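You operate a simulated robot arm through the tools that you are given. There is no shell and no other tool. Be economical: measure what you need, move in short steps, check, and stop when the job is done.

Carry out the task below with a simulated two-armed robot. There is one attempt and no reset: what you move stays moved.

Task
Free the profile and rack it on the step that Yusuf's ticket names, up against the divider.
Fine: the profile in the jig, the ticket beside it on the brown table; a step of the grey rack; clamp up, yellow stop at 550.

The check looks at the end state, three seconds after you hand in, the way a careful person would. Anything else that was tipped, shoved, dropped, spilled or broken makes it a failure.

Robot
Two 7-joint arms with fingered hands on one trunk, on a base that drives. Base frame: it is fixed to the floor where the robot stands at the start and does not move with it; the origin is under the middle of the robot, x ahead of it, y to its left, z up; the surface under the hand at the start is at about z = 840. Lengths are in mm, angles in rad, forces in N, time in s.
The left shoulder is at the start at [80, 197, 1436], the right one opposite. With the tool pointing down near the work surface each hand reaches from about 100 to 740 mm from the robot's upright axis, wherever it stands, measured 20 degrees to its own side. Places, roughly: profile [-750, -1000, 1000]; red clamp [700, 100, 900]; step A1 of the grey rack [-200, -800, 600]; step A2 of the grey rack [-200, -1000, 800]; step F1 of the grey rack [-800, -800, 600]; yellow stop [700, 400, 900]. Payload 4 kg a hand.
The TCP of each hand is the grasp point between the finger pads, 26 mm short of the fingertips. In the tool frame z runs along the fingers and y along their closing line. Largest opening 132 mm; the body of the gripper starts 73 mm behind the TCP. The gripper is a hand of 4 fingers: y runs from the thumb to the fingers, the wrist lies at [0, 0, -239] in the tool frame, and closing takes about 1.5 s.
Orientation is that of the tool frame in the base frame, as a unit quaternion [w, x, y, z]. With the fingers straight down and closing along the base's y, the tool's x points along the base's -x, its y along +y and its z along -z.

Tools
- The arms move only by the tool step_arm. It takes "left_commands", "right_commands" or both (then of equal length, played together; a hand with none holds still); each is a list of rows, each a list of 6 numbers: the shift along the tool's x, y, z in units of 100 mm (1.0 is 100 mm), then the turn, a rotation vector about the tool's x, y, z in units of 180 degrees (1.0 is 180 degrees). In form: [[x, y, z, wx, wy, wz], ...]. A call has 1 to 10 rows; each row is the pose to reach, as a shift and turn from the pose commanded when the call began, along the tool's axes at that moment. "left_jaw" and "right_jaw" are, for a hand that has rows, the finger opening in mm, from 0 to 132, set as the call begins (left out, the last holds). A call with a number of a shift or a turn outside -1 to 1 is refused whole. A row lasts 0.2 s, in which the tool goes at most 50 mm and 0.15 rad; a call with a longer step from one row to the next is refused whole, and so is a gripper value outside its range. Where a pose cannot be reached the arm comes as near as it can. A force on the tool above 60 N (or 10 N above the force at the start of the call, whichever is more), or a blocked arm, ends the call early, and 0.2 s more pass. Each finger travels about 72 mm/s and halts on what it meets, pressing with about 23 N; the grip force reading is that of the motor and also rises with nothing between the fingers. The clock runs only during rows and for 0.2 s after the last one: add rows that repeat a pose to give the fingers time. The reply holds the time, the measured pose of the TCP, the force on the tool along the base axes, the opening and the grip force, in the units named above and with some noise, with the torque about the TCP (base axes, N m) and any sound that the robot's microphone picked up.
- Cameras (640 x 400 px; columns grow to the right, rows downward): "scene" is now at [74.9, -26.9, 1593]; the picture's right is [-0.42, -0.91, 0.00], its down [-0.79, 0.37, -0.49] and it looks along [0.44, -0.21, -0.87] (base axes); focal length 214 px, centre (320, 200). "left" rides on the left gripper at [-68, 2, -97] in its tool frame; the picture's right is [-0.03, -1.00, 0.00], its down [0.82, -0.02, -0.58] and it looks along [0.58, -0.01, 0.82] (tool axes); focal length 270 px, centre (320, 200). "right" rides on the right gripper at [68, 2, -97] in its tool frame; the picture's right is [-0.03, 1.00, 0.00], its down [-0.82, -0.02, -0.58] and it looks along [-0.58, -0.02, 0.82] (tool axes); focal length 270 px, centre (320, 200).
- get_image(camera): a new picture of that camera. No time passes.
- move_column(by): slides the trunk up (or, below 0, down) by that many mm; the arms and the scene camera ride with it, the base frame stays. It gives what a move gives, with no picture.
- base_move(legs): drives the robot by 1 to 6 legs, each [ahead, left, turn to the left] in mm, mm and rad, along the robot's own axes; the way and the turn of a leg run together, so that a leg with both is an arc; at most 1500 mm and 3.142 rad a leg. The arms and the cameras ride along, it lands a little off, and it stops where it bumps. It gives what a move gives.
- set_fingers(finger1, finger2, finger3, thumb_bend, hand): sets how far each is bent, from 0 (flat) to 1 (curled in); at 0.3 the hand is open as for a grip, at 0.7 the pads meet at the TCP. One left out holds its place. A second passes; each finger stops where it meets its share of the squeeze, and holds until it gets a number again. A gripper value or a shape takes the hand back. It gives what a move gives, with no picture; readings hold the bend of each and the force on the fingers (four entries, about 0 where the hand has none), thumb and palm.
- set_grasp(shape, hand): the hand has 4 fingers and takes this shape, open, in about a second: jaw (thumb against the fingers, like two jaws); tri (thumb and two fingers); tip (a fingertip pinch); poke (one finger out to press); point (the index stretched); flat (the hand flat); cup (the hand cupped); fist (a fist). The gripper value then closes the fingers along that shape, each until it touches; the sizes above hold for jaw. It gives what a move gives, with no picture.
- head_to(pan, tilt): turns the head with the scene camera to pan (to the left, within 1.501 rad either way) and tilt (down, from -0.506 to 1.204), counted from straight ahead of the robot. It gives what a move gives.
- point_at(camera, pixels): for up to 12 pixels [column, row] of the newest picture of that camera ("zoom" is the newest enlarged one), the place [x, y, z] in the base frame of the surface seen there, good to about 2 mm, but the place of the scene camera against the robot may be out by one fixed shift of up to 25 mm in any direction. No time passes.
- zoom(camera, box): a new picture of the part [left, top, right, bottom] of that camera's present view, enlarged. No time passes.
- sign_off(): hands the job in; it is judged then, once.

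Work in short steps. Measure before you move; look again where a grasp or a placing could have gone wrong, and mend it. You have 80 turns and 62 pictures in all, those below and enlarged ones among them. Open the grippers and draw the arms clear of the work before you hand the job in, unless the task says otherwise; then end with one line.

The tools are called after "Request:" as a command line: name --argument value ..., lists and objects as JSON in quotes. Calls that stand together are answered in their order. step_arm: Moves the arms, as the interface text tells. Its arguments: {"type":"object","properties":{"left_commands":{"type":"array","items":{"type":"array","items":{"type":"number"}}},"left_jaw":{"type":"number"},"right_commands":{"type":"array","items":{"type":"array","items":{"type":"number"}}},"right_jaw":{"type":"number"}},"required":[]} The other tools are called the same way: move_column (by) slides the trunk up or down; set_grasp (shape, hand) gives the hand a shape; set_fingers (finger1, finger2, finger3, thumb_bend, hand) moves the fingers one by one; base_move (legs) drives the base; head_to (pan, tilt) turns the head that bears the scene camera; get_image (camera) takes a picture; point_at (camera, pixels) gives the place of the surface under pixels of a picture; zoom (camera, box) takes an enlarged picture of a part of a camera's view; sign_off () hands the job in.

At the start:

```text
clock: 0.0
left_tool_pos: [643.3, 121.7, 1189.6]
left_tcp_rot: [0.0, 0.0, 1.0, 0.0]
left_contact_force: [-0.2, -0.1, -0.3]
left_wrist_torque: [0.05, 0.01, 0.01]
left_opening: 131.8
left_finger_force: 0.1
left_shape: jaw
left_bend: [0.3, 0.3, 0.3, 0.3]
left_finger forces: [0.0, 0.0, 0.1, 0.1, 0.0, 0.0]
right_tool_pos: [392.3, -285.0, 1026.9]
right_tcp_rot: [0.041, 0.008, 0.999, -0.01]
right_contact_force: [-0.7, -0.3, -0.1]
right_wrist_torque: [0.02, 0.01, 0.02]
right_opening: 131.9
right_finger_force: 0.1
right_shape: jaw
right_bend: [0.3, 0.3, 0.3, 0.3]
right_finger forces: [0.0, 0.0, 0.0, 0.1, 0.0, 0.1]
trunk travel left (down, up): [-744.0, 96.0]
robot x, y, heading: [0.5, -2.1, 0.004]
head pan, tilt: [-0.438, 1.059]
```

scene: 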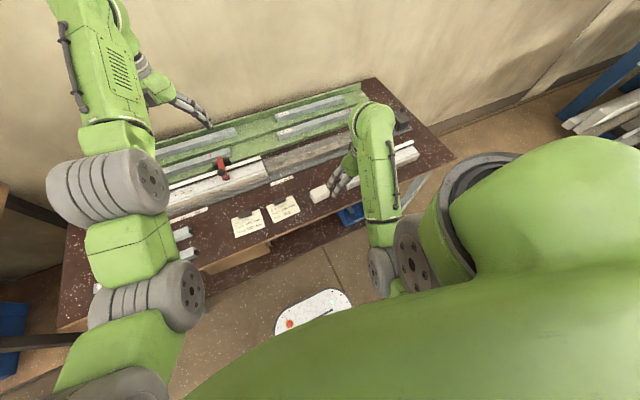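
right: 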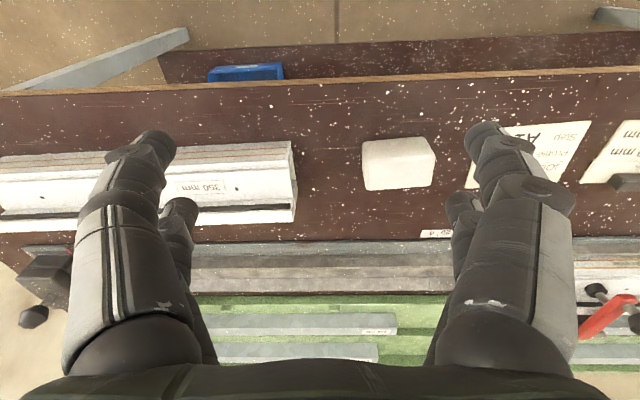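
left: 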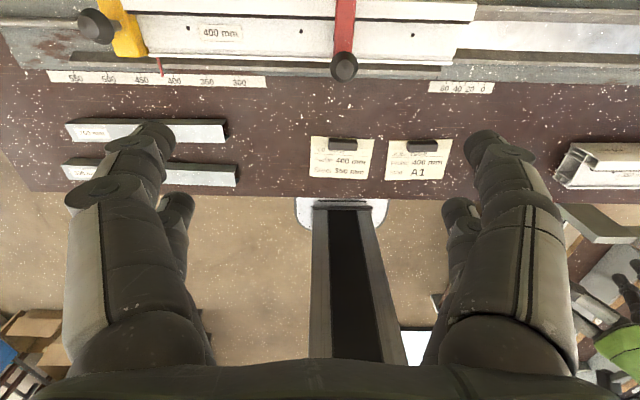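

The left picture shows two tickets near (340,160) and (418,162), and the jig with red clamp at (345,40) and yellow stop at (125,30). I zoom in on the tickets and jig.

Request:
zoom --camera "left" --box '[290, 120, 470, 200]'

Request:
zoom --camera "left" --box '[40, 0, 520, 150]'

Request:
point_at --camera "left" --pixels '[[345, 65], [345, 30], [220, 30], [450, 30], [150, 60], [300, 45], [100, 25], [125, 50], [160, 72], [340, 140], [200, 78], [460, 90]]'

```text
3.56 times, centred on (380, 160) of left
```

zoom: 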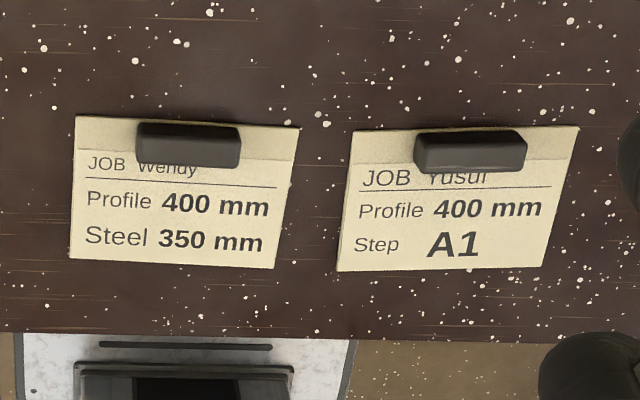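

```text
1.33 times, centred on (280, 75) of left
```

zoom: 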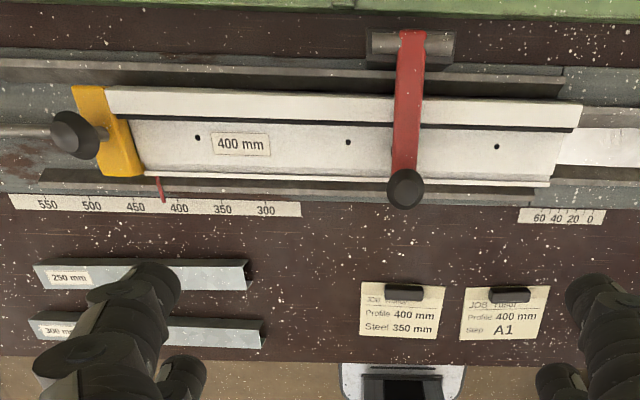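

```text
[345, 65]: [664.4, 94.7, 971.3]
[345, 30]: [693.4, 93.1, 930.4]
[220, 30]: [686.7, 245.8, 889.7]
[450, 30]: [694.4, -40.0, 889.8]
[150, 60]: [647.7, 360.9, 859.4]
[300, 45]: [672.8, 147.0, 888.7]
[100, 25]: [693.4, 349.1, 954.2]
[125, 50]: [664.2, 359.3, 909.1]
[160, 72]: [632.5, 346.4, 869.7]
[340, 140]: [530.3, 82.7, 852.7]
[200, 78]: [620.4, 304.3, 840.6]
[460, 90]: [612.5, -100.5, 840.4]
```

Yusuf's ticket names step A1. Now I look toward the rack behind my right side.

Request:
head_to --pan -1.5 --tilt 0.6

Request:
get_image --camera "scene"

```text
clock: 1.3
left_tool_pos: [643.3, 122.4, 1188.3]
left_tcp_rot: [0.0, 0.0, 1.0, 0.0]
left_contact_force: [-0.4, -0.7, -0.4]
left_wrist_torque: [0.01, 0.01, 0.02]
left_opening: 131.8
left_finger_force: 0.1
left_shape: jaw
left_bend: [0.3, 0.3, 0.3, 0.3]
left_finger forces: [0.0, 0.1, 0.0, 0.0, 0.0, 0.0]
right_tool_pos: [397.2, -287.6, 1027.9]
right_tcp_rot: [0.047, 0.011, 0.999, -0.013]
right_contact_force: [0.6, -0.5, 1.1]
right_wrist_torque: [-0.01, 0.01, 0.02]
right_opening: 132.0
right_finger_force: 0.0
right_shape: jaw
right_bend: [0.3, 0.3, 0.3, 0.3]
right_finger forces: [0.0, 0.0, 0.0, 0.0, 0.1, 0.1]
trunk travel left (down, up): [-744.0, 96.0]
robot x, y, heading: [-0.3, -0.8, 0.002]
head pan, tilt: [-1.499, 0.6]
```

```text
56 pictures are left
```

scene: 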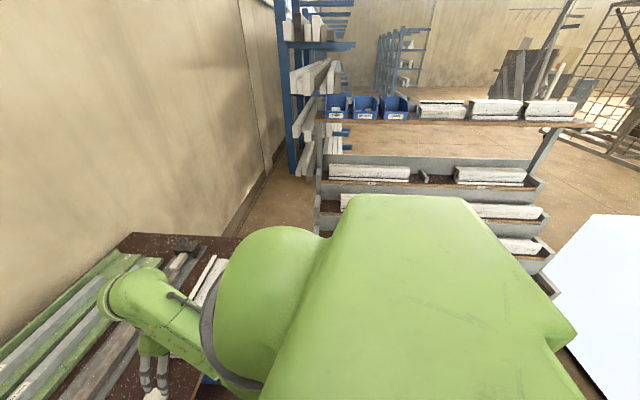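

The grey rack is at (320-560, 150-290). I zoom in on it and get positions.

Request:
zoom --camera "scene" --box '[300, 80, 600, 290]'

Request:
point_at --camera "scene" --pixels '[[345, 175], [490, 177], [425, 177], [330, 163], [540, 183], [430, 160], [440, 110], [510, 215], [525, 247], [345, 200], [550, 110], [430, 188]]'

```text
1.90 times, centred on (450, 185) of scene
```

zoom: 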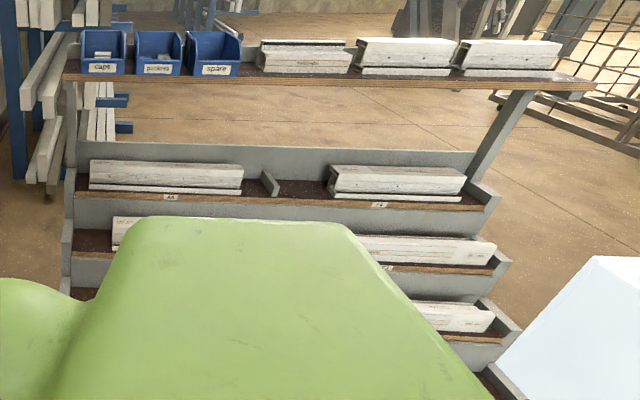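

```text
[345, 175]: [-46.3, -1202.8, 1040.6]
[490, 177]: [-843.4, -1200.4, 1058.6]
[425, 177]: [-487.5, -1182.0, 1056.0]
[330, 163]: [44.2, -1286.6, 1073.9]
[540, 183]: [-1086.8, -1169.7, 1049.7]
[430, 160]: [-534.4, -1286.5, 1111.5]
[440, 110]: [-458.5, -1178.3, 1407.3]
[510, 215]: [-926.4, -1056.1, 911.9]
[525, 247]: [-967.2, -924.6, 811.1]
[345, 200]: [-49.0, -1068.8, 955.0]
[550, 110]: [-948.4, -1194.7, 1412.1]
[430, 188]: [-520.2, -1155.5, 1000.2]
```

Now a view of the jig straight ahead before working on it.

Request:
head_to --pan 0.15 --tilt 0.9

Request:
get_image --camera "scene"

Request:
get_image --camera "right"

```text
clock: 3.0
left_tool_pos: [643.4, 122.1, 1189.0]
left_tcp_rot: [0.001, 0.0, 1.0, 0.0]
left_contact_force: [0.1, 0.4, -0.5]
left_wrist_torque: [-0.01, 0.0, 0.01]
left_opening: 131.6
left_finger_force: 0.1
left_shape: jaw
left_bend: [0.3, 0.3, 0.3, 0.3]
left_finger forces: [0.0, 0.0, 0.0, 0.0, 0.1, 0.0]
right_tool_pos: [398.1, -288.6, 1031.1]
right_tcp_rot: [0.051, 0.01, 0.999, -0.014]
right_contact_force: [0.4, 0.7, 0.7]
right_wrist_torque: [-0.02, -0.02, 0.0]
right_opening: 131.7
right_finger_force: 0.0
right_shape: jaw
right_bend: [0.3, 0.3, 0.3, 0.3]
right_finger forces: [0.1, 0.0, 0.0, 0.0, 0.0, 0.0]
trunk travel left (down, up): [-744.0, 96.0]
robot x, y, heading: [-1.6, -2.9, 0.005]
head pan, tilt: [0.15, 0.901]
```

```text
54 pictures are left
```

scene: 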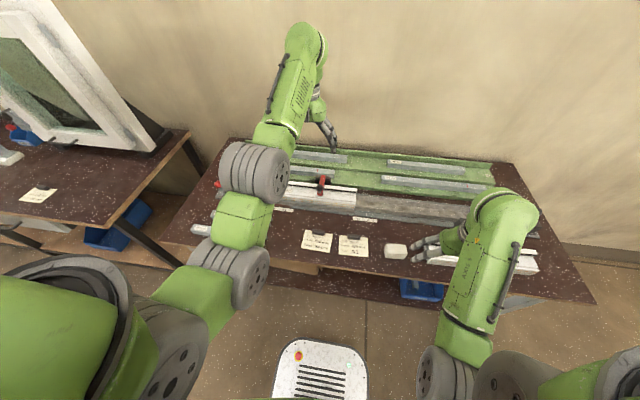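

```text
53 pictures are left
```

right: 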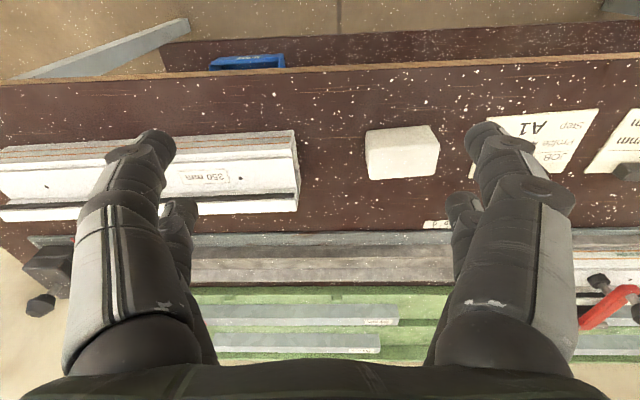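

I zoom in tightly on the clamp and stop with the left camera, then measure.

Request:
zoom --camera "left" --box '[280, 0, 400, 100]'

Request:
point_at --camera "zoom" --pixels '[[345, 340], [345, 300], [345, 380], [310, 340], [380, 340], [345, 250], [345, 150], [350, 60], [350, 20], [270, 300], [270, 200], [270, 80]]'

Request:
zoom --camera "left" --box '[60, 0, 200, 100]'

Request:
point_at --camera "zoom" --pixels '[[165, 110], [240, 50], [280, 180], [310, 230], [300, 250], [370, 210], [370, 100], [400, 360], [420, 290], [450, 200], [250, 120], [330, 280]]'

```text
4.00 times, centred on (340, 50) of left
```

zoom: 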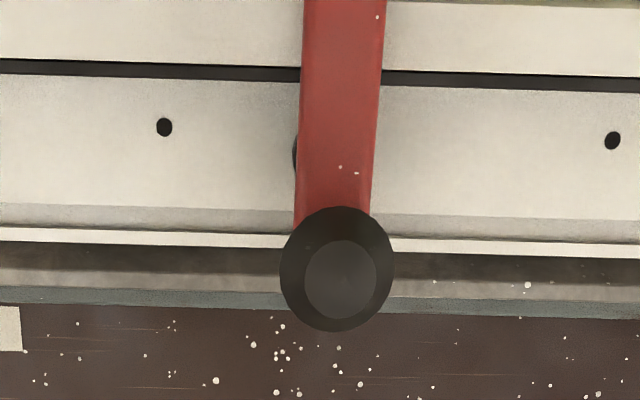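

```text
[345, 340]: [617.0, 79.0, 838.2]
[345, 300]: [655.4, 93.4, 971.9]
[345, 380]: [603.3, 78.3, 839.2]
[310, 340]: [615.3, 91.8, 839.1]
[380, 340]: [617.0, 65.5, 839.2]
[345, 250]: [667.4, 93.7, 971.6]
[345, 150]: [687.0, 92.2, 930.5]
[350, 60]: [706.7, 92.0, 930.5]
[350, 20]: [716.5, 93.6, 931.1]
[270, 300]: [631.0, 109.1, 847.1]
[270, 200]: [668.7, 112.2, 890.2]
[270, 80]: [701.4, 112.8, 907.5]
```

```text
4.00 times, centred on (130, 50) of left
```

zoom: 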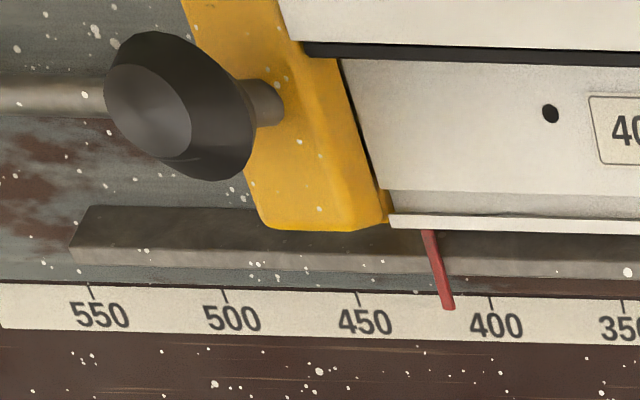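

```text
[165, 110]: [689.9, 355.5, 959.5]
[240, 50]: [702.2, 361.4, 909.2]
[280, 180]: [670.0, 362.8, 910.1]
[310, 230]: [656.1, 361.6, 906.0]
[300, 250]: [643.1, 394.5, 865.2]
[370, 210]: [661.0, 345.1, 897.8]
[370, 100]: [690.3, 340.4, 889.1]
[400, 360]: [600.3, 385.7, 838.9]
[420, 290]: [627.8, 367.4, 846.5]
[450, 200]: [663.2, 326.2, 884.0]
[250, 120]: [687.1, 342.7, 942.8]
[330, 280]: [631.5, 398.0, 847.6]
```

I measure the scale ticks and table/base edges.

Request:
point_at --camera "zoom" --pixels '[[90, 290], [224, 295], [358, 298], [491, 302], [450, 306], [428, 232], [440, 270], [20, 130], [50, 95]]'

Request:
point_at --camera "scene" --pixels '[[320, 343], [320, 360], [320, 285], [320, 310], [397, 250], [322, 180], [323, 188], [306, 190]]'

Request:
zoom --camera "scene" --box '[200, 140, 360, 240]'

```text
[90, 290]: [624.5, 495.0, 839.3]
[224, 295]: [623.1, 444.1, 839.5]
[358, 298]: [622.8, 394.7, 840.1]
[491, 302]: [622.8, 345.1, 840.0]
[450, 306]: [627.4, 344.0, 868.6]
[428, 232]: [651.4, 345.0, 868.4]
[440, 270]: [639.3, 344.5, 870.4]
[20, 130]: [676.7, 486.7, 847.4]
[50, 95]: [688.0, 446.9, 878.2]
```

```text
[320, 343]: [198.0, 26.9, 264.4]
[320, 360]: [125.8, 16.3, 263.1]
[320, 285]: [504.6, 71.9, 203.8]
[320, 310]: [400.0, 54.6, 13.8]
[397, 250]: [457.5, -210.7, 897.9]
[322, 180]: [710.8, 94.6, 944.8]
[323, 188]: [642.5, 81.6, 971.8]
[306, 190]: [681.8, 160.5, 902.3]
```

```text
4.00 times, centred on (280, 190) of scene
```

zoom: 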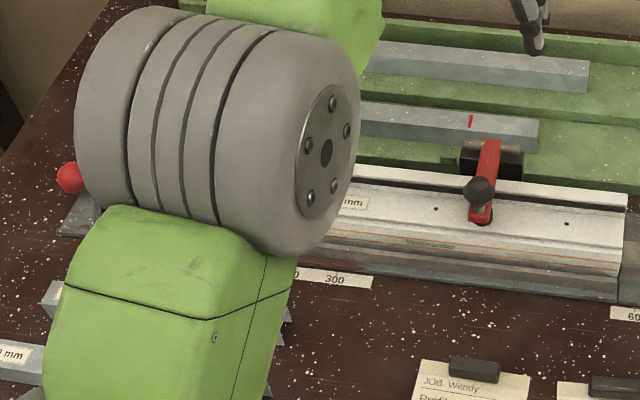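

The pointer is at y≈344.5 (=400), the 550 tick at y≈495. I measure the clamp's hinge and the stop's surroundings.

Request:
point_at --camera "zoom" --pixels '[[480, 190], [480, 215], [488, 165], [490, 145], [512, 158], [465, 158], [515, 175], [540, 192], [560, 250], [560, 285], [70, 178], [95, 215]]'

Request:
point_at --camera "scene" --pixels '[[110, 225], [185, 135], [150, 175], [120, 150], [60, 90], [150, 120], [20, 200]]'

```text
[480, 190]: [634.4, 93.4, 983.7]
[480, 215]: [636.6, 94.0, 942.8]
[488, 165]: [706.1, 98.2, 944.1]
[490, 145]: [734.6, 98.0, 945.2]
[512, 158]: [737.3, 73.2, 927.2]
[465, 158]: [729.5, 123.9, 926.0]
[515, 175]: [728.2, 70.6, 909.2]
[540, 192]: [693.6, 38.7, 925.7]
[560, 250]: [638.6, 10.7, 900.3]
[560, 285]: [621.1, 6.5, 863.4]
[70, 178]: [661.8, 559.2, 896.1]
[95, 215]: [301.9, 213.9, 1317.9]
```

```text
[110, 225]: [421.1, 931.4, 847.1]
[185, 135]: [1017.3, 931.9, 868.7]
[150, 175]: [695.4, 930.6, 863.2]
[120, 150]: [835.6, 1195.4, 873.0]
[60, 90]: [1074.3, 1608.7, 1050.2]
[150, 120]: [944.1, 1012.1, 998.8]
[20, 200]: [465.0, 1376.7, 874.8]
```

Scene camera seems offset roughly (+20,0,-13). I drive 80 ahead and 100 left for better reach on both clamp and stop, with hands well above everything.

Request:
base_move --legs '[[80, 100, 0]]'

Request:
get_image --camera "left"

```text
clock: 4.3
left_tool_pos: [721.0, 217.9, 1189.8]
left_tcp_rot: [0.002, 0.001, 1.0, 0.001]
left_contact_force: [0.4, -0.4, 0.3]
left_wrist_torque: [0.02, -0.02, 0.02]
left_opening: 131.8
left_finger_force: 0.0
left_shape: jaw
left_bend: [0.3, 0.3, 0.3, 0.3]
left_finger forces: [0.0, 0.0, 0.0, 0.2, 0.0, 0.0]
right_tool_pos: [477.5, -192.0, 1033.0]
right_tcp_rot: [0.052, 0.01, 0.999, -0.012]
right_contact_force: [-0.4, -0.4, -0.2]
right_wrist_torque: [0.0, 0.02, 0.0]
right_opening: 131.9
right_finger_force: 0.1
right_shape: jaw
right_bend: [0.3, 0.3, 0.3, 0.3]
right_finger forces: [0.0, 0.0, 0.1, 0.1, 0.1, 0.0]
trunk travel left (down, up): [-744.0, 96.0]
robot x, y, heading: [79.8, 99.8, -0.001]
head pan, tilt: [0.15, 0.901]
```

```text
49 pictures are left
```

left: 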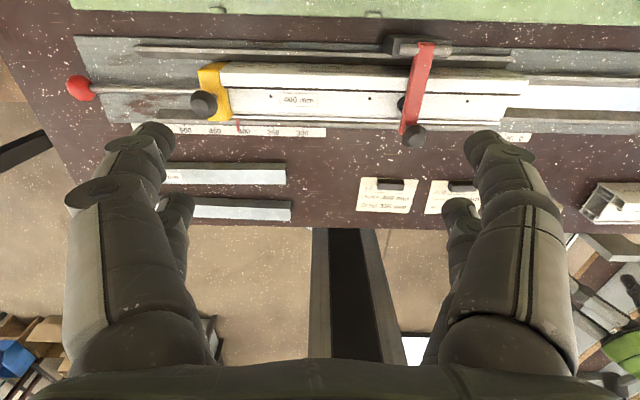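

Request:
zoom --camera "left" --box '[340, 10, 540, 150]'

Request:
point_at --camera "left" --pixels '[[400, 44], [425, 46], [440, 47], [415, 38], [420, 70], [413, 130], [416, 136], [430, 52], [350, 46], [350, 55], [80, 88], [140, 90]]'

Request:
zoom --camera "left" --box '[60, 30, 260, 150]'

```text
2.86 times, centred on (440, 80) of left
```

zoom: 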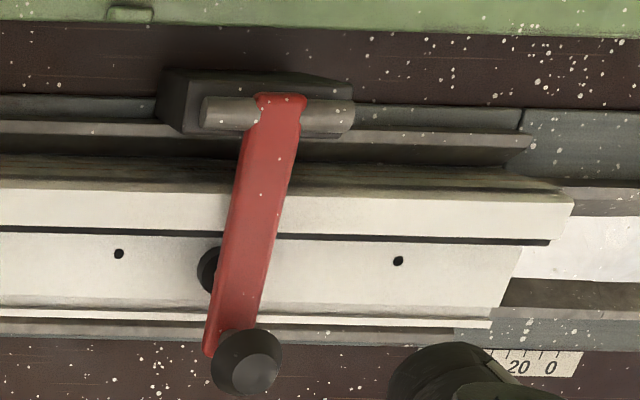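

```text
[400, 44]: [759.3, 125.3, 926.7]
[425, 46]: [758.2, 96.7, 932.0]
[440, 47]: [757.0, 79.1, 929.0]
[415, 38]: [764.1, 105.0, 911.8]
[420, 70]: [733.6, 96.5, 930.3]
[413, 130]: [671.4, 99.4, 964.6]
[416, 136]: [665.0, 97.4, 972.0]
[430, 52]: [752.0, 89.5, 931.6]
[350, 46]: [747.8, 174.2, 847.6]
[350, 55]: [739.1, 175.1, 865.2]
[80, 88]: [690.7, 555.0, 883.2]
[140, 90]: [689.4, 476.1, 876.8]
```

```text
3.20 times, centred on (160, 90) of left
```

zoom: 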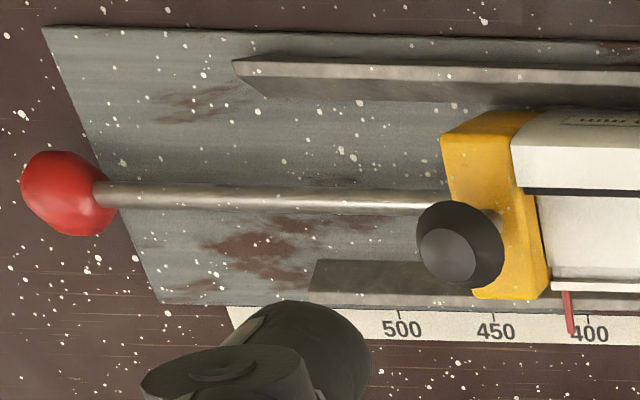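

The hinge axis is a y-directed cylinder at about (757,95,920); the knob is at (663,95,972 top). I bring the left hand above the knob, jaw at 80.

Request:
step_arm --left_commands '[[0.145, -0.25, 0.2, 0, 0, 0], [0.29, -0.5, 0.4, 0, 0, 0], [0.435, -0.75, 0.6, 0, 0, 0], [0.58, -1.0, 0.8, 0, 0, 0]]' --left_jaw 80

Request:
step_arm --left_commands '[[0, -0.23, 0.3, 0, 0, 0], [0, -0.23, 0.65, 0, 0, 0]]'

Request:
get_image --camera "left"

```text
clock: 5.3
left_tool_pos: [664.4, 121.6, 1110.6]
left_tcp_rot: [0.001, 0.0, 1.0, 0.0]
left_contact_force: [-0.2, 0.0, -0.2]
left_wrist_torque: [0.04, 0.01, -0.04]
left_opening: 80.5
left_finger_force: 0.0
left_shape: jaw
left_bend: [0.71, 0.71, 0.71, 0.7]
left_finger forces: [0.1, 0.1, 0.0, 0.0, 0.0, 0.0]
right_tool_pos: [481.4, -189.1, 1034.3]
right_tcp_rot: [0.053, 0.01, 0.998, -0.015]
right_contact_force: [-1.2, -0.2, -0.3]
right_wrist_torque: [0.01, 0.0, -0.01]
right_opening: 131.9
right_finger_force: 0.0
right_shape: jaw
right_bend: [0.3, 0.3, 0.3, 0.3]
right_finger forces: [0.0, 0.0, 0.0, 0.0, 0.1, 0.0]
trunk travel left (down, up): [-744.0, 96.0]
robot x, y, heading: [77.1, 98.1, -0.001]
head pan, tilt: [0.15, 0.901]
```

```text
clock: 5.9
left_tool_pos: [667.9, 97.5, 1046.4]
left_tcp_rot: [0.002, 0.0, 1.0, 0.0]
left_contact_force: [0.2, -0.1, 0.3]
left_wrist_torque: [0.0, 0.01, 0.02]
left_opening: 80.6
left_finger_force: 0.1
left_shape: jaw
left_bend: [0.71, 0.71, 0.71, 0.7]
left_finger forces: [0.0, 0.0, 0.0, 0.0, 0.1, 0.1]
right_tool_pos: [481.7, -190.7, 1034.3]
right_tcp_rot: [0.054, 0.01, 0.998, -0.014]
right_contact_force: [-0.5, 0.5, -0.6]
right_wrist_torque: [0.03, 0.0, 0.0]
right_opening: 132.1
right_finger_force: 0.1
right_shape: jaw
right_bend: [0.3, 0.3, 0.3, 0.3]
right_finger forces: [0.0, 0.0, 0.0, 0.1, 0.0, 0.0]
trunk travel left (down, up): [-744.0, 96.0]
robot x, y, heading: [78.8, 99.2, 0.001]
head pan, tilt: [0.15, 0.901]
```

```text
46 pictures are left
```

left: 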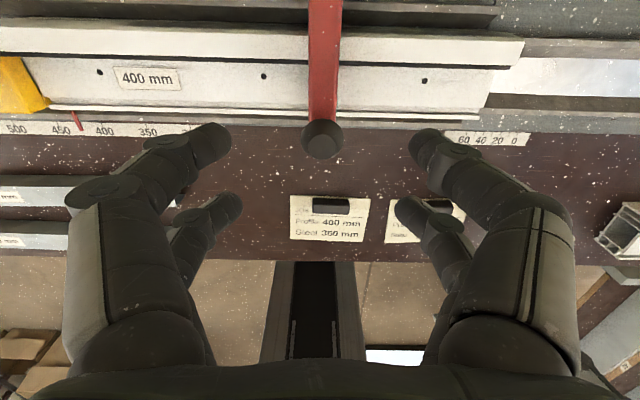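

The knob at (322,140) is centred between the fingers. Descend 88 mm and close on it.

Request:
step_arm --left_commands '[[0.04, -0.02, 0.4, 0, 0, 0], [0.04, -0.02, 0.75, 0, 0, 0], [0.04, -0.02, 0.86, 0, 0, 0]]'

Request:
step_arm --left_commands '[[0, 0, 0, 0, 0, 0], [0, 0, 0, 0, 0, 0], [0, 0, 0, 0, 0, 0], [0, 0, 0, 0, 0, 0], [0, 0, 0, 0, 0, 0]]' --left_jaw 20

Request:
get_image --camera "left"

```text
clock: 6.7
left_tool_pos: [661.1, 96.3, 959.5]
left_tcp_rot: [0.0, 0.0, 1.0, 0.0]
left_contact_force: [-0.4, 0.0, 0.5]
left_wrist_torque: [-0.06, -0.03, 0.02]
left_opening: 80.2
left_finger_force: 0.0
left_shape: jaw
left_bend: [0.71, 0.71, 0.71, 0.7]
left_finger forces: [0.0, 0.0, 0.0, 0.1, 0.0, 0.0]
right_tool_pos: [481.4, -190.2, 1034.8]
right_tcp_rot: [0.055, 0.01, 0.998, -0.014]
right_contact_force: [-0.4, 0.4, -1.0]
right_wrist_torque: [-0.05, 0.0, -0.01]
right_opening: 132.0
right_finger_force: 0.0
right_shape: jaw
right_bend: [0.3, 0.3, 0.3, 0.3]
right_finger forces: [0.0, 0.0, 0.0, 0.0, 0.1, 0.0]
trunk travel left (down, up): [-744.0, 96.0]
robot x, y, heading: [84.5, 98.6, 0.001]
head pan, tilt: [0.15, 0.901]
```

```text
clock: 7.9
left_tool_pos: [662.0, 95.4, 960.3]
left_tcp_rot: [-0.001, 0.0, 1.0, 0.0]
left_contact_force: [1.1, -0.4, -0.5]
left_wrist_torque: [0.04, 0.0, 0.03]
left_opening: 20.4
left_finger_force: 0.1
left_shape: jaw
left_bend: [0.73, 0.73, 0.73, 0.7]
left_finger forces: [0.0, 0.0, 0.0, 0.0, 0.0, 0.1]
right_tool_pos: [480.8, -189.8, 1033.8]
right_tcp_rot: [0.053, 0.009, 0.998, -0.015]
right_contact_force: [1.7, 0.1, 0.1]
right_wrist_torque: [0.01, -0.01, 0.01]
right_opening: 131.7
right_finger_force: 0.0
right_shape: jaw
right_bend: [0.3, 0.3, 0.3, 0.3]
right_finger forces: [0.0, 0.0, 0.0, 0.0, 0.0, 0.0]
trunk travel left (down, up): [-744.0, 96.0]
robot x, y, heading: [80.7, 97.4, -0.0]
head pan, tilt: [0.15, 0.901]
```

```text
45 pictures are left
```

left: 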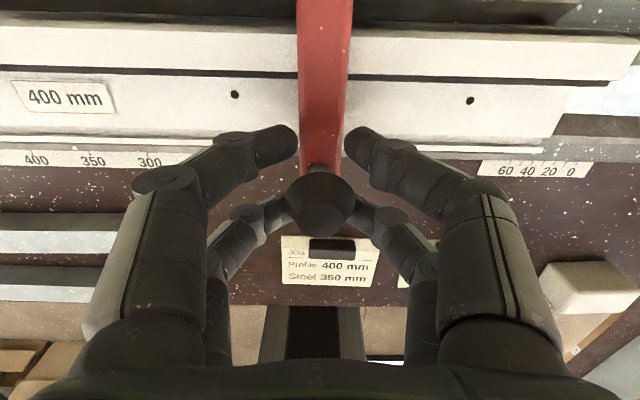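

Fingers surround the knob at (320,205) but no force yet; close further.

Request:
step_arm --left_commands '[[0, 0, 0, 0, 0, 0], [0, 0, 0, 0, 0, 0], [0, 0, 0, 0, 0, 0], [0, 0, 0, 0, 0, 0]]' --left_jaw 0

Request:
get_image --camera "left"

```text
clock: 8.9
left_tool_pos: [662.1, 94.6, 960.6]
left_tcp_rot: [0.001, 0.0, 1.0, 0.0]
left_contact_force: [-0.3, 0.1, 0.2]
left_wrist_torque: [0.01, 0.0, 0.05]
left_opening: 0.3
left_finger_force: 23.2
left_shape: jaw
left_bend: [0.65, 0.63, 0.63, 0.7]
left_finger forces: [0.0, 0.1, 0.1, 0.0, 0.0, 0.1]
right_tool_pos: [480.5, -190.7, 1034.1]
right_tcp_rot: [0.054, 0.01, 0.998, -0.014]
right_contact_force: [0.1, -0.3, -0.1]
right_wrist_torque: [0.0, 0.02, 0.0]
right_opening: 132.1
right_finger_force: 0.0
right_shape: jaw
right_bend: [0.3, 0.3, 0.3, 0.3]
right_finger forces: [0.0, 0.1, 0.1, 0.1, 0.0, 0.1]
trunk travel left (down, up): [-744.0, 96.0]
robot x, y, heading: [85.3, 98.9, 0.001]
head pan, tilt: [0.15, 0.901]
```

```text
44 pictures are left
```

left: 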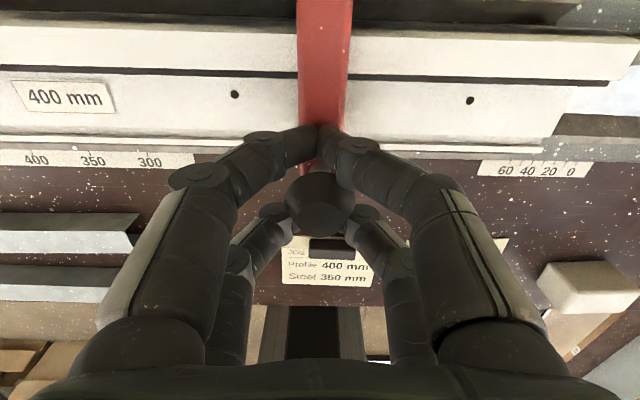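

The front finger pair closed behind the knob's post and the rear pair cages its front. I try a small arc lift and see whether the knob follows.

Request:
step_arm --left_commands '[[0.0, 0, -0.1, 0, 0, 0], [-0.04, 0, -0.2, 0, 0, 0]]'

Request:
get_image --camera "left"

```text
clock: 9.5
left_tool_pos: [665.6, 96.1, 979.5]
left_tcp_rot: [0.001, 0.001, 1.0, 0.0]
left_contact_force: [2.2, -0.9, -3.2]
left_wrist_torque: [0.02, 0.0, 0.01]
left_opening: 0.1
left_finger_force: 23.0
left_shape: jaw
left_bend: [0.65, 0.63, 0.63, 0.7]
left_finger forces: [0.0, 0.0, 0.0, 0.1, 0.1, 0.0]
right_tool_pos: [481.6, -191.3, 1035.0]
right_tcp_rot: [0.053, 0.01, 0.998, -0.015]
right_contact_force: [-0.4, 0.4, 0.0]
right_wrist_torque: [0.04, -0.01, -0.01]
right_opening: 131.8
right_finger_force: 0.1
right_shape: jaw
right_bend: [0.3, 0.3, 0.3, 0.3]
right_finger forces: [0.1, 0.0, 0.0, 0.0, 0.0, 0.0]
trunk travel left (down, up): [-744.0, 96.0]
robot x, y, heading: [80.3, 101.9, 0.003]
head pan, tilt: [0.15, 0.901]
```

```text
43 pictures are left
```

left: 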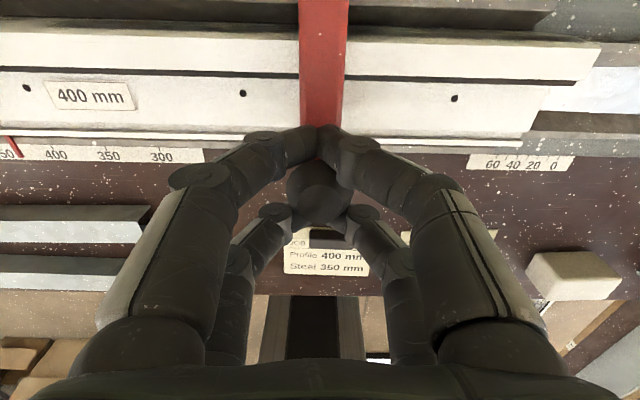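

Check whether the knob has risen.

Request:
point_at --camera "left" --pixels '[[318, 190], [322, 100], [322, 40]]'

```text
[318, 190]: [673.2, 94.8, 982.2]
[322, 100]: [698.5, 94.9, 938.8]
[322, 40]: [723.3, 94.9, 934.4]
```

The bar has lifted about 10°, so the grip works. Continue along the arc to ~30° with a partial tool turn.

Request:
step_arm --left_commands '[[-0.09, 0, -0.09, 0, 0.02, 0], [-0.19, 0, -0.17, 0, 0.04, 0], [-0.29, 0, -0.23, 0, 0.06, 0], [-0.29, 0, -0.23, 0, 0.06, 0]]'

Request:
get_image --camera "left"

Request:
point_at --camera "left" --pixels '[[318, 190], [322, 100], [322, 40]]'

```text
clock: 10.5
left_tool_pos: [688.7, 94.6, 1005.4]
left_tcp_rot: [-0.093, -0.001, 0.996, -0.001]
left_contact_force: [-21.2, 0.9, 14.9]
left_wrist_torque: [0.1, 0.69, 0.02]
left_opening: 0.1
left_finger_force: 22.8
left_shape: jaw
left_bend: [0.65, 0.63, 0.63, 0.7]
left_finger forces: [0.0, 0.0, 0.1, 0.1, 0.0, 0.0]
right_tool_pos: [475.2, -190.9, 1036.3]
right_tcp_rot: [0.056, 0.011, 0.998, -0.015]
right_contact_force: [0.2, -0.1, -0.5]
right_wrist_torque: [0.01, -0.01, -0.03]
right_opening: 132.0
right_finger_force: 0.1
right_shape: jaw
right_bend: [0.3, 0.3, 0.3, 0.3]
right_finger forces: [0.0, 0.0, 0.0, 0.1, 0.0, 0.0]
trunk travel left (down, up): [-744.0, 96.0]
robot x, y, heading: [82.1, 98.4, 0.003]
head pan, tilt: [0.15, 0.901]
```

```text
42 pictures are left
```

left: 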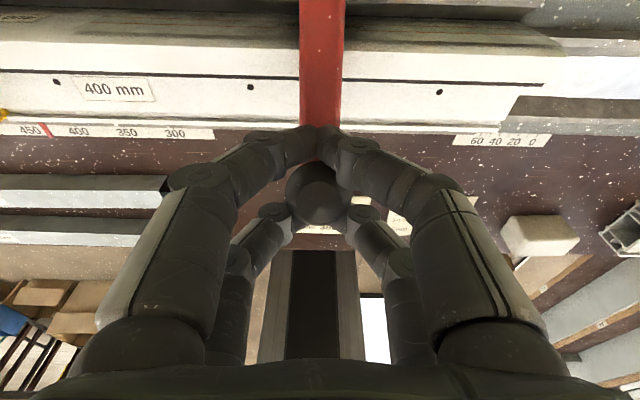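

```text
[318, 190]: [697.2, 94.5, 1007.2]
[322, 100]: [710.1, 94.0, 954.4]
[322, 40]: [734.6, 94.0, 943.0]
```

Bar is at ~25°. Continue to ~45° with tool turning along 15° more.

Request:
step_arm --left_commands '[[-0.03, 0, -0.08, 0, 0.02, 0], [-0.107, 0, -0.153, 0, 0.04, 0], [-0.18, 0, -0.21, 0, 0.06, 0], [-0.256, 0, -0.257, 0, 0.083, 0], [-0.256, 0, -0.257, 0, 0.083, 0]]'

Request:
get_image --camera "left"

Request:
point_at --camera "left" --pixels '[[318, 190], [322, 100], [322, 40], [322, 70]]'

```text
clock: 11.3
left_tool_pos: [689.7, 97.5, 1015.2]
left_tcp_rot: [-0.183, 0.005, 0.983, 0.009]
left_contact_force: [28.2, -5.1, -34.4]
left_wrist_torque: [-0.19, -0.41, -0.12]
left_opening: 0.1
left_finger_force: 22.5
left_shape: jaw
left_bend: [0.63, 0.63, 0.63, 0.7]
left_finger forces: [39.9, 0.0, 0.0, 0.1, 34.1, 0.1]
left hand out of reach, approached as far as the arm can: row 2, 3, 4
right_tool_pos: [491.1, -190.7, 1032.0]
right_tcp_rot: [0.05, 0.011, 0.999, -0.016]
right_contact_force: [0.1, 1.2, 0.4]
right_wrist_torque: [-0.06, -0.01, 0.05]
right_opening: 131.9
right_finger_force: 0.1
right_shape: jaw
right_bend: [0.3, 0.3, 0.3, 0.3]
right_finger forces: [0.0, 0.1, 0.1, 0.1, 0.0, 0.0]
trunk travel left (down, up): [-744.0, 96.0]
robot x, y, heading: [80.5, 95.5, 0.002]
head pan, tilt: [0.15, 0.901]
stopped in row 4 (left hand): the force on the tool passed its limit at 80 N (the readings are from after the stop); the commanded pose is now the measured one
```

```text
41 pictures are left
```

left: 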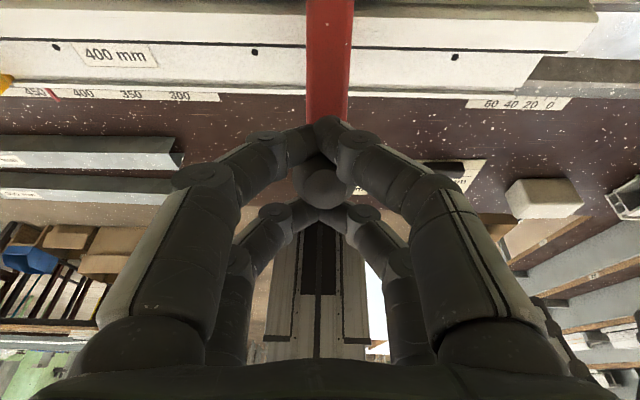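

```text
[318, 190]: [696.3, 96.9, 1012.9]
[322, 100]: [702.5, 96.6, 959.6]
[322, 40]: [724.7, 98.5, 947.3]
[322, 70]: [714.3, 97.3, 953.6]
```

The tilted hand is out of reach from here. I lower the clamp back down gently, release, and re-approach with the base closer.

Request:
step_arm --left_commands '[[0.04, 0, 0.12, 0, -0.03, 0], [0.07, 0, 0.24, 0, -0.06, 0], [0.08, 0, 0.36, 0, -0.09, 0], [0.07, 0, 0.48, 0, -0.117, 0], [0.07, 0, 0.56, 0, -0.117, 0]]'

Request:
step_arm --left_commands '[[0, 0, 0, 0, 0, 0], [0, 0, 0, 0, 0, 0], [0, 0, 0, 0, 0, 0], [0, 0, 0, 0, 0, 0], [0, 0, 0, 0, 0, 0]]' --left_jaw 80

Request:
get_image --camera "left"

```text
clock: 12.5
left_tool_pos: [656.9, 96.8, 972.3]
left_tcp_rot: [0.002, 0.004, 1.0, 0.004]
left_contact_force: [12.3, -0.3, -2.5]
left_wrist_torque: [-0.01, -0.3, 0.02]
left_opening: 0.0
left_finger_force: 22.8
left_shape: jaw
left_bend: [0.64, 0.63, 0.62, 0.7]
left_finger forces: [0.0, 0.0, 0.0, 0.0, 0.0, 0.0]
right_tool_pos: [484.7, -191.5, 1034.2]
right_tcp_rot: [0.053, 0.01, 0.998, -0.014]
right_contact_force: [-0.3, -0.1, 1.1]
right_wrist_torque: [-0.01, 0.01, 0.02]
right_opening: 131.9
right_finger_force: 0.0
right_shape: jaw
right_bend: [0.3, 0.3, 0.3, 0.3]
right_finger forces: [0.1, 0.0, 0.1, 0.0, 0.0, 0.0]
trunk travel left (down, up): [-744.0, 96.0]
robot x, y, heading: [80.1, 97.9, -0.002]
head pan, tilt: [0.15, 0.901]
```

```text
clock: 13.7
left_tool_pos: [654.1, 97.6, 972.9]
left_tcp_rot: [0.002, 0.004, 1.0, 0.007]
left_contact_force: [0.4, 0.6, 0.1]
left_wrist_torque: [0.02, -0.01, 0.02]
left_opening: 79.5
left_finger_force: 0.1
left_shape: jaw
left_bend: [0.71, 0.71, 0.71, 0.7]
left_finger forces: [0.0, 0.0, 0.0, 0.0, 0.1, 0.0]
right_tool_pos: [481.8, -189.9, 1035.2]
right_tcp_rot: [0.054, 0.009, 0.998, -0.014]
right_contact_force: [-0.1, 0.4, 0.5]
right_wrist_torque: [0.0, 0.02, 0.03]
right_opening: 131.7
right_finger_force: 0.1
right_shape: jaw
right_bend: [0.3, 0.3, 0.3, 0.3]
right_finger forces: [0.1, 0.0, 0.0, 0.1, 0.0, 0.1]
trunk travel left (down, up): [-744.0, 96.0]
robot x, y, heading: [80.7, 99.0, 0.0]
head pan, tilt: [0.15, 0.901]
```

```text
40 pictures are left
```

left: 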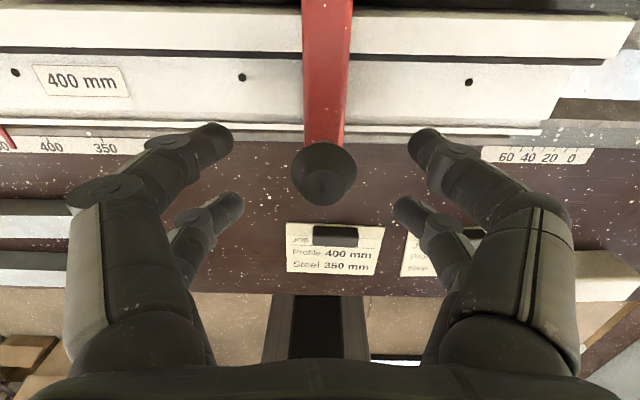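

Raise the hand 90 mm clear, then drive 120 ahead and 100 right.

Request:
step_arm --left_commands '[[0, 0, -0.45, 0, 0, 0], [0, 0, -0.9, 0, 0, 0]]'

Request:
base_move --legs '[[120, -100, 0]]'

```text
clock: 14.3
left_tool_pos: [654.8, 96.5, 1061.5]
left_tcp_rot: [0.0, 0.004, 1.0, 0.007]
left_contact_force: [-0.7, -0.3, 0.9]
left_wrist_torque: [0.01, 0.0, 0.01]
left_opening: 79.4
left_finger_force: 0.1
left_shape: jaw
left_bend: [0.71, 0.71, 0.71, 0.7]
left_finger forces: [0.1, 0.0, 0.0, 0.0, 0.0, 0.0]
right_tool_pos: [481.9, -190.2, 1033.9]
right_tcp_rot: [0.054, 0.01, 0.998, -0.015]
right_contact_force: [0.0, -0.1, 0.2]
right_wrist_torque: [0.0, -0.01, 0.02]
right_opening: 132.0
right_finger_force: 0.0
right_shape: jaw
right_bend: [0.3, 0.3, 0.3, 0.3]
right_finger forces: [0.0, 0.1, 0.0, 0.0, 0.0, 0.1]
trunk travel left (down, up): [-744.0, 96.0]
robot x, y, heading: [84.4, 102.2, 0.0]
head pan, tilt: [0.15, 0.901]
```

```text
clock: 15.7
left_tool_pos: [773.2, -2.9, 1061.5]
left_tcp_rot: [0.002, 0.003, 1.0, 0.005]
left_contact_force: [-1.0, -0.4, 0.0]
left_wrist_torque: [-0.04, 0.0, 0.02]
left_opening: 79.8
left_finger_force: 0.1
left_shape: jaw
left_bend: [0.71, 0.71, 0.71, 0.7]
left_finger forces: [0.1, 0.0, 0.0, 0.0, 0.0, 0.1]
right_tool_pos: [601.2, -288.1, 1036.8]
right_tcp_rot: [0.055, 0.009, 0.998, -0.016]
right_contact_force: [0.2, 0.2, 1.2]
right_wrist_torque: [-0.02, 0.0, 0.0]
right_opening: 131.6
right_finger_force: 0.1
right_shape: jaw
right_bend: [0.3, 0.3, 0.3, 0.3]
right_finger forces: [0.1, 0.0, 0.0, 0.0, 0.1, 0.0]
trunk travel left (down, up): [-744.0, 96.0]
robot x, y, heading: [199.1, -1.1, 0.001]
head pan, tilt: [0.15, 0.901]
```

Approach again over the knob: shift back in x, left in y, then down.

Request:
step_arm --left_commands '[[0.25, 0.25, 0, 0, 0, 0], [0.5, 0.5, 0, 0, 0, 0], [0.75, 0.75, 0, 0, 0, 0], [1.0, 0.97, 0, 0, 0, 0]]'

Request:
step_arm --left_commands '[[0.12, 0, 0.3, 0, 0, 0], [0.12, 0, 0.65, 0, 0, 0], [0.12, 0, 0.9, 0, 0, 0], [0.12, 0, 1.0, 0, 0, 0]]'

Request:
get_image --camera "left"

```text
clock: 16.7
left_tool_pos: [682.8, 92.4, 1053.3]
left_tcp_rot: [0.001, 0.003, 1.0, 0.006]
left_contact_force: [0.8, 0.0, 0.9]
left_wrist_torque: [-0.04, -0.01, -0.02]
left_opening: 79.7
left_finger_force: 0.1
left_shape: jaw
left_bend: [0.71, 0.71, 0.71, 0.7]
left_finger forces: [0.1, 0.0, 0.0, 0.0, 0.0, 0.0]
left hand out of reach, approached as far as the arm can: row 4
right_tool_pos: [602.7, -290.4, 1035.5]
right_tcp_rot: [0.054, 0.01, 0.998, -0.015]
right_contact_force: [-0.2, 0.4, 0.1]
right_wrist_torque: [-0.01, -0.02, -0.01]
right_opening: 131.9
right_finger_force: 0.0
right_shape: jaw
right_bend: [0.3, 0.3, 0.3, 0.3]
right_finger forces: [0.0, 0.1, 0.0, 0.0, 0.0, 0.0]
trunk travel left (down, up): [-744.0, 96.0]
robot x, y, heading: [198.4, -4.3, -0.001]
head pan, tilt: [0.15, 0.901]
```

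```text
clock: 17.7
left_tool_pos: [671.6, 93.2, 952.6]
left_tcp_rot: [0.002, 0.003, 1.0, 0.006]
left_contact_force: [-0.5, 0.2, 0.3]
left_wrist_torque: [-0.02, 0.02, 0.01]
left_opening: 79.6
left_finger_force: 0.1
left_shape: jaw
left_bend: [0.71, 0.71, 0.71, 0.7]
left_finger forces: [0.0, 0.0, 0.0, 0.0, 0.1, 0.0]
right_tool_pos: [602.6, -290.9, 1035.5]
right_tcp_rot: [0.055, 0.009, 0.998, -0.015]
right_contact_force: [0.4, 0.4, -0.2]
right_wrist_torque: [0.01, 0.0, 0.02]
right_opening: 131.7
right_finger_force: 0.1
right_shape: jaw
right_bend: [0.3, 0.3, 0.3, 0.3]
right_finger forces: [0.0, 0.1, 0.1, 0.0, 0.0, 0.1]
trunk travel left (down, up): [-744.0, 96.0]
robot x, y, heading: [203.7, -3.7, 0.002]
head pan, tilt: [0.15, 0.901]
```

```text
39 pictures are left
```

left: 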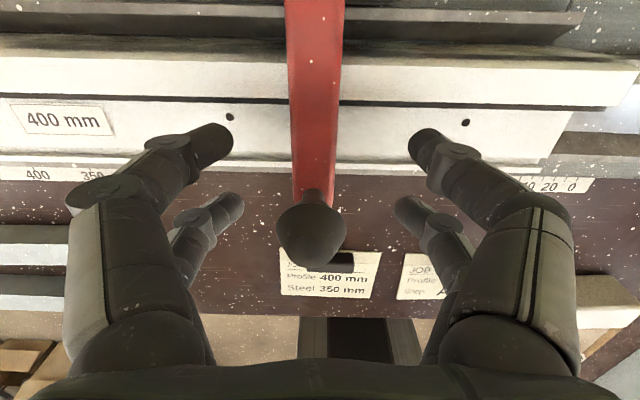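

I go 10 mm lower and 9 mm toward me so the front finger pair can pinch the bar's sides, then close.

Request:
step_arm --left_commands '[[0.09, 0.02, 0.05, 0, 0, 0], [0.1, 0.02, 0.1, 0, 0, 0]]'

Request:
step_arm --left_commands '[[0, 0, 0, 0, 0, 0], [0, 0, 0, 0, 0, 0], [0, 0, 0, 0, 0, 0], [0, 0, 0, 0, 0, 0], [0, 0, 0, 0, 0, 0], [0, 0, 0, 0, 0, 0], [0, 0, 0, 0, 0, 0]]' --left_jaw 0

Request:
get_image --camera "left"

```text
clock: 18.3
left_tool_pos: [662.4, 94.2, 942.3]
left_tcp_rot: [0.001, 0.003, 1.0, 0.006]
left_contact_force: [0.2, 0.5, 0.5]
left_wrist_torque: [0.03, 0.02, 0.02]
left_opening: 80.0
left_finger_force: 0.0
left_shape: jaw
left_bend: [0.71, 0.71, 0.71, 0.7]
left_finger forces: [0.1, 0.0, 0.0, 0.0, 0.0, 0.0]
right_tool_pos: [603.4, -290.0, 1034.5]
right_tcp_rot: [0.053, 0.009, 0.998, -0.015]
right_contact_force: [-0.1, 0.5, 0.0]
right_wrist_torque: [-0.03, 0.0, 0.02]
right_opening: 131.9
right_finger_force: 0.1
right_shape: jaw
right_bend: [0.3, 0.3, 0.3, 0.3]
right_finger forces: [0.0, 0.0, 0.0, 0.1, 0.1, 0.0]
trunk travel left (down, up): [-744.0, 96.0]
robot x, y, heading: [199.2, -2.3, 0.0]
head pan, tilt: [0.15, 0.901]
```

```text
clock: 19.9
left_tool_pos: [660.5, 93.6, 941.4]
left_tcp_rot: [0.001, 0.004, 1.0, 0.006]
left_contact_force: [-3.7, -0.3, -5.6]
left_wrist_torque: [0.0, 0.08, -0.02]
left_opening: 12.2
left_finger_force: 22.5
left_shape: jaw
left_bend: [0.72, 0.73, 0.72, 0.7]
left_finger forces: [20.9, 0.0, 0.2, 0.0, 21.7, 0.1]
right_tool_pos: [602.6, -291.3, 1033.7]
right_tcp_rot: [0.055, 0.01, 0.998, -0.015]
right_contact_force: [0.4, 0.1, -0.3]
right_wrist_torque: [0.03, 0.02, -0.01]
right_opening: 132.0
right_finger_force: 0.0
right_shape: jaw
right_bend: [0.3, 0.3, 0.3, 0.3]
right_finger forces: [0.1, 0.0, 0.1, 0.0, 0.0, 0.1]
trunk travel left (down, up): [-744.0, 96.0]
robot x, y, heading: [199.7, -2.6, 0.0]
head pan, tilt: [0.15, 0.901]
```

```text
38 pictures are left
```

left: 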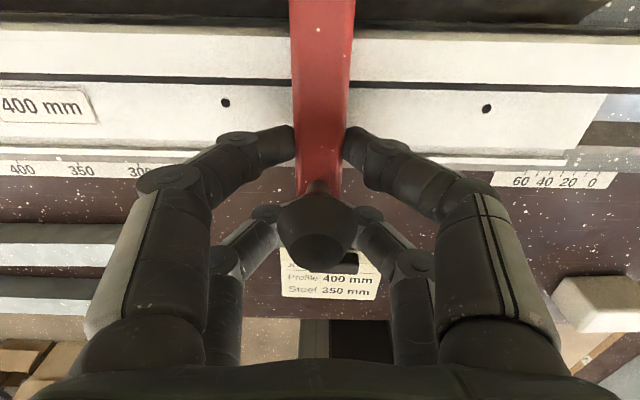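

The front pair now pinches the bar (opening 12, ~21 N). Lift along the computed arc about the hinge to 45°, tilting the hand half as much.

Request:
step_arm --left_commands '[[-0.03, 0, -0.17, 0, 0.022, 0], [-0.07, 0, -0.28, 0, 0.044, 0], [-0.127, 0, -0.384, 0, 0.067, 0], [-0.195, 0, -0.48, 0, 0.089, 0], [-0.274, 0, -0.567, 0, 0.111, 0], [-0.365, 0, -0.645, 0, 0.133, 0], [-0.365, 0, -0.645, 0, 0.133, 0]]'

Request:
get_image --camera "left"

Request:
point_at --camera "left" --pixels '[[322, 100], [322, 40], [322, 70]]'

```text
clock: 21.6
left_tool_pos: [693.8, 91.2, 997.6]
left_tcp_rot: [-0.199, -0.001, 0.98, 0.005]
left_contact_force: [-33.5, 8.6, 34.6]
left_wrist_torque: [0.34, 0.33, 0.25]
left_opening: 12.5
left_finger_force: 23.2
left_shape: jaw
left_bend: [0.73, 0.73, 0.73, 0.71]
left_finger forces: [27.5, 0.0, 0.0, 0.1, 23.8, 0.0]
left hand out of reach, approached as far as the arm can: row 6, 7
right_tool_pos: [594.6, -289.2, 1039.8]
right_tcp_rot: [0.06, 0.007, 0.998, -0.015]
right_contact_force: [0.2, 0.1, -0.1]
right_wrist_torque: [-0.02, -0.02, -0.01]
right_opening: 132.0
right_finger_force: 0.2
right_shape: jaw
right_bend: [0.3, 0.3, 0.3, 0.3]
right_finger forces: [0.1, 0.0, 0.1, 0.1, 0.0, 0.0]
trunk travel left (down, up): [-744.0, 96.0]
robot x, y, heading: [200.5, -3.8, 0.007]
head pan, tilt: [0.15, 0.901]
stopped in row 7 (left hand): the force on the tool passed its limit at 66 N (the readings are from after the stop); the commanded pose is now the measured one
```

```text
37 pictures are left
```

left: 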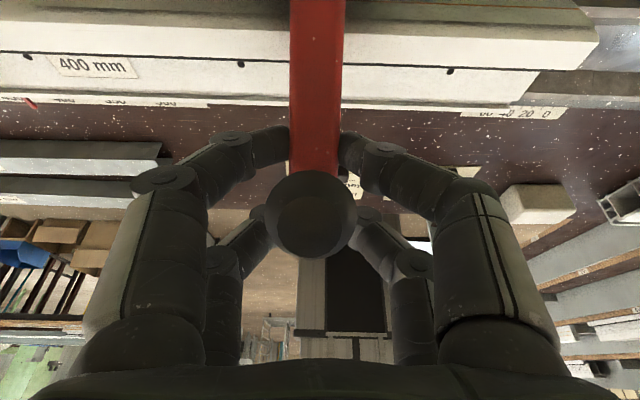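

```text
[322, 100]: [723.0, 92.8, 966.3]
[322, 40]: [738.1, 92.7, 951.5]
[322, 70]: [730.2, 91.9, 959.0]
```

The bar is at ~44°. The hand's tilt limit is ~22°, so I continue the arc while slowly untilting, letting the bar pivot in the pads.

Request:
step_arm --left_commands '[[-0.02, 0, -0.055, 0, -0.014, 0], [-0.045, 0, -0.112, 0, -0.028, 0], [-0.085, 0, -0.16, 0, -0.034, 0], [-0.124, 0, -0.206, 0, -0.039, 0], [-0.17, 0, -0.245, 0, -0.045, 0], [-0.22, 0, -0.281, 0, -0.05, 0]]'

Request:
get_image --camera "left"

Request:
point_at --camera "left" --pixels '[[318, 100], [318, 40], [318, 70]]'

```text
clock: 23.0
left_tool_pos: [723.7, 91.4, 1016.2]
left_tcp_rot: [-0.12, -0.001, 0.993, 0.003]
left_contact_force: [-36.3, 7.7, 44.8]
left_wrist_torque: [0.24, 1.96, 0.1]
left_opening: 13.7
left_finger_force: 23.3
left_shape: jaw
left_bend: [0.71, 0.77, 0.75, 0.71]
left_finger forces: [21.8, 45.9, 46.1, 0.0, 16.5, 0.1]
right_tool_pos: [591.4, -288.7, 1041.5]
right_tcp_rot: [0.06, 0.009, 0.998, -0.016]
right_contact_force: [-0.1, 0.1, -0.6]
right_wrist_torque: [-0.01, 0.03, 0.01]
right_opening: 131.8
right_finger_force: 0.0
right_shape: jaw
right_bend: [0.3, 0.3, 0.3, 0.3]
right_finger forces: [0.1, 0.0, 0.0, 0.0, 0.1, 0.0]
trunk travel left (down, up): [-744.0, 96.0]
robot x, y, heading: [200.3, -1.4, 0.007]
head pan, tilt: [0.15, 0.901]
```

```text
36 pictures are left
```

left: 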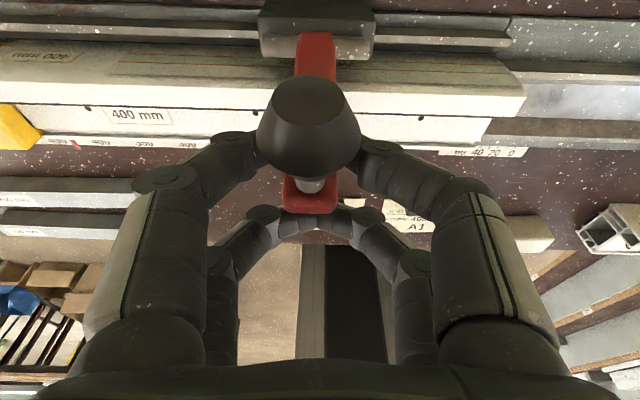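

```text
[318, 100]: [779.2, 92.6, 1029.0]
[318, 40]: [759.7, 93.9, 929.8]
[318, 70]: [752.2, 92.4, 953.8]
```

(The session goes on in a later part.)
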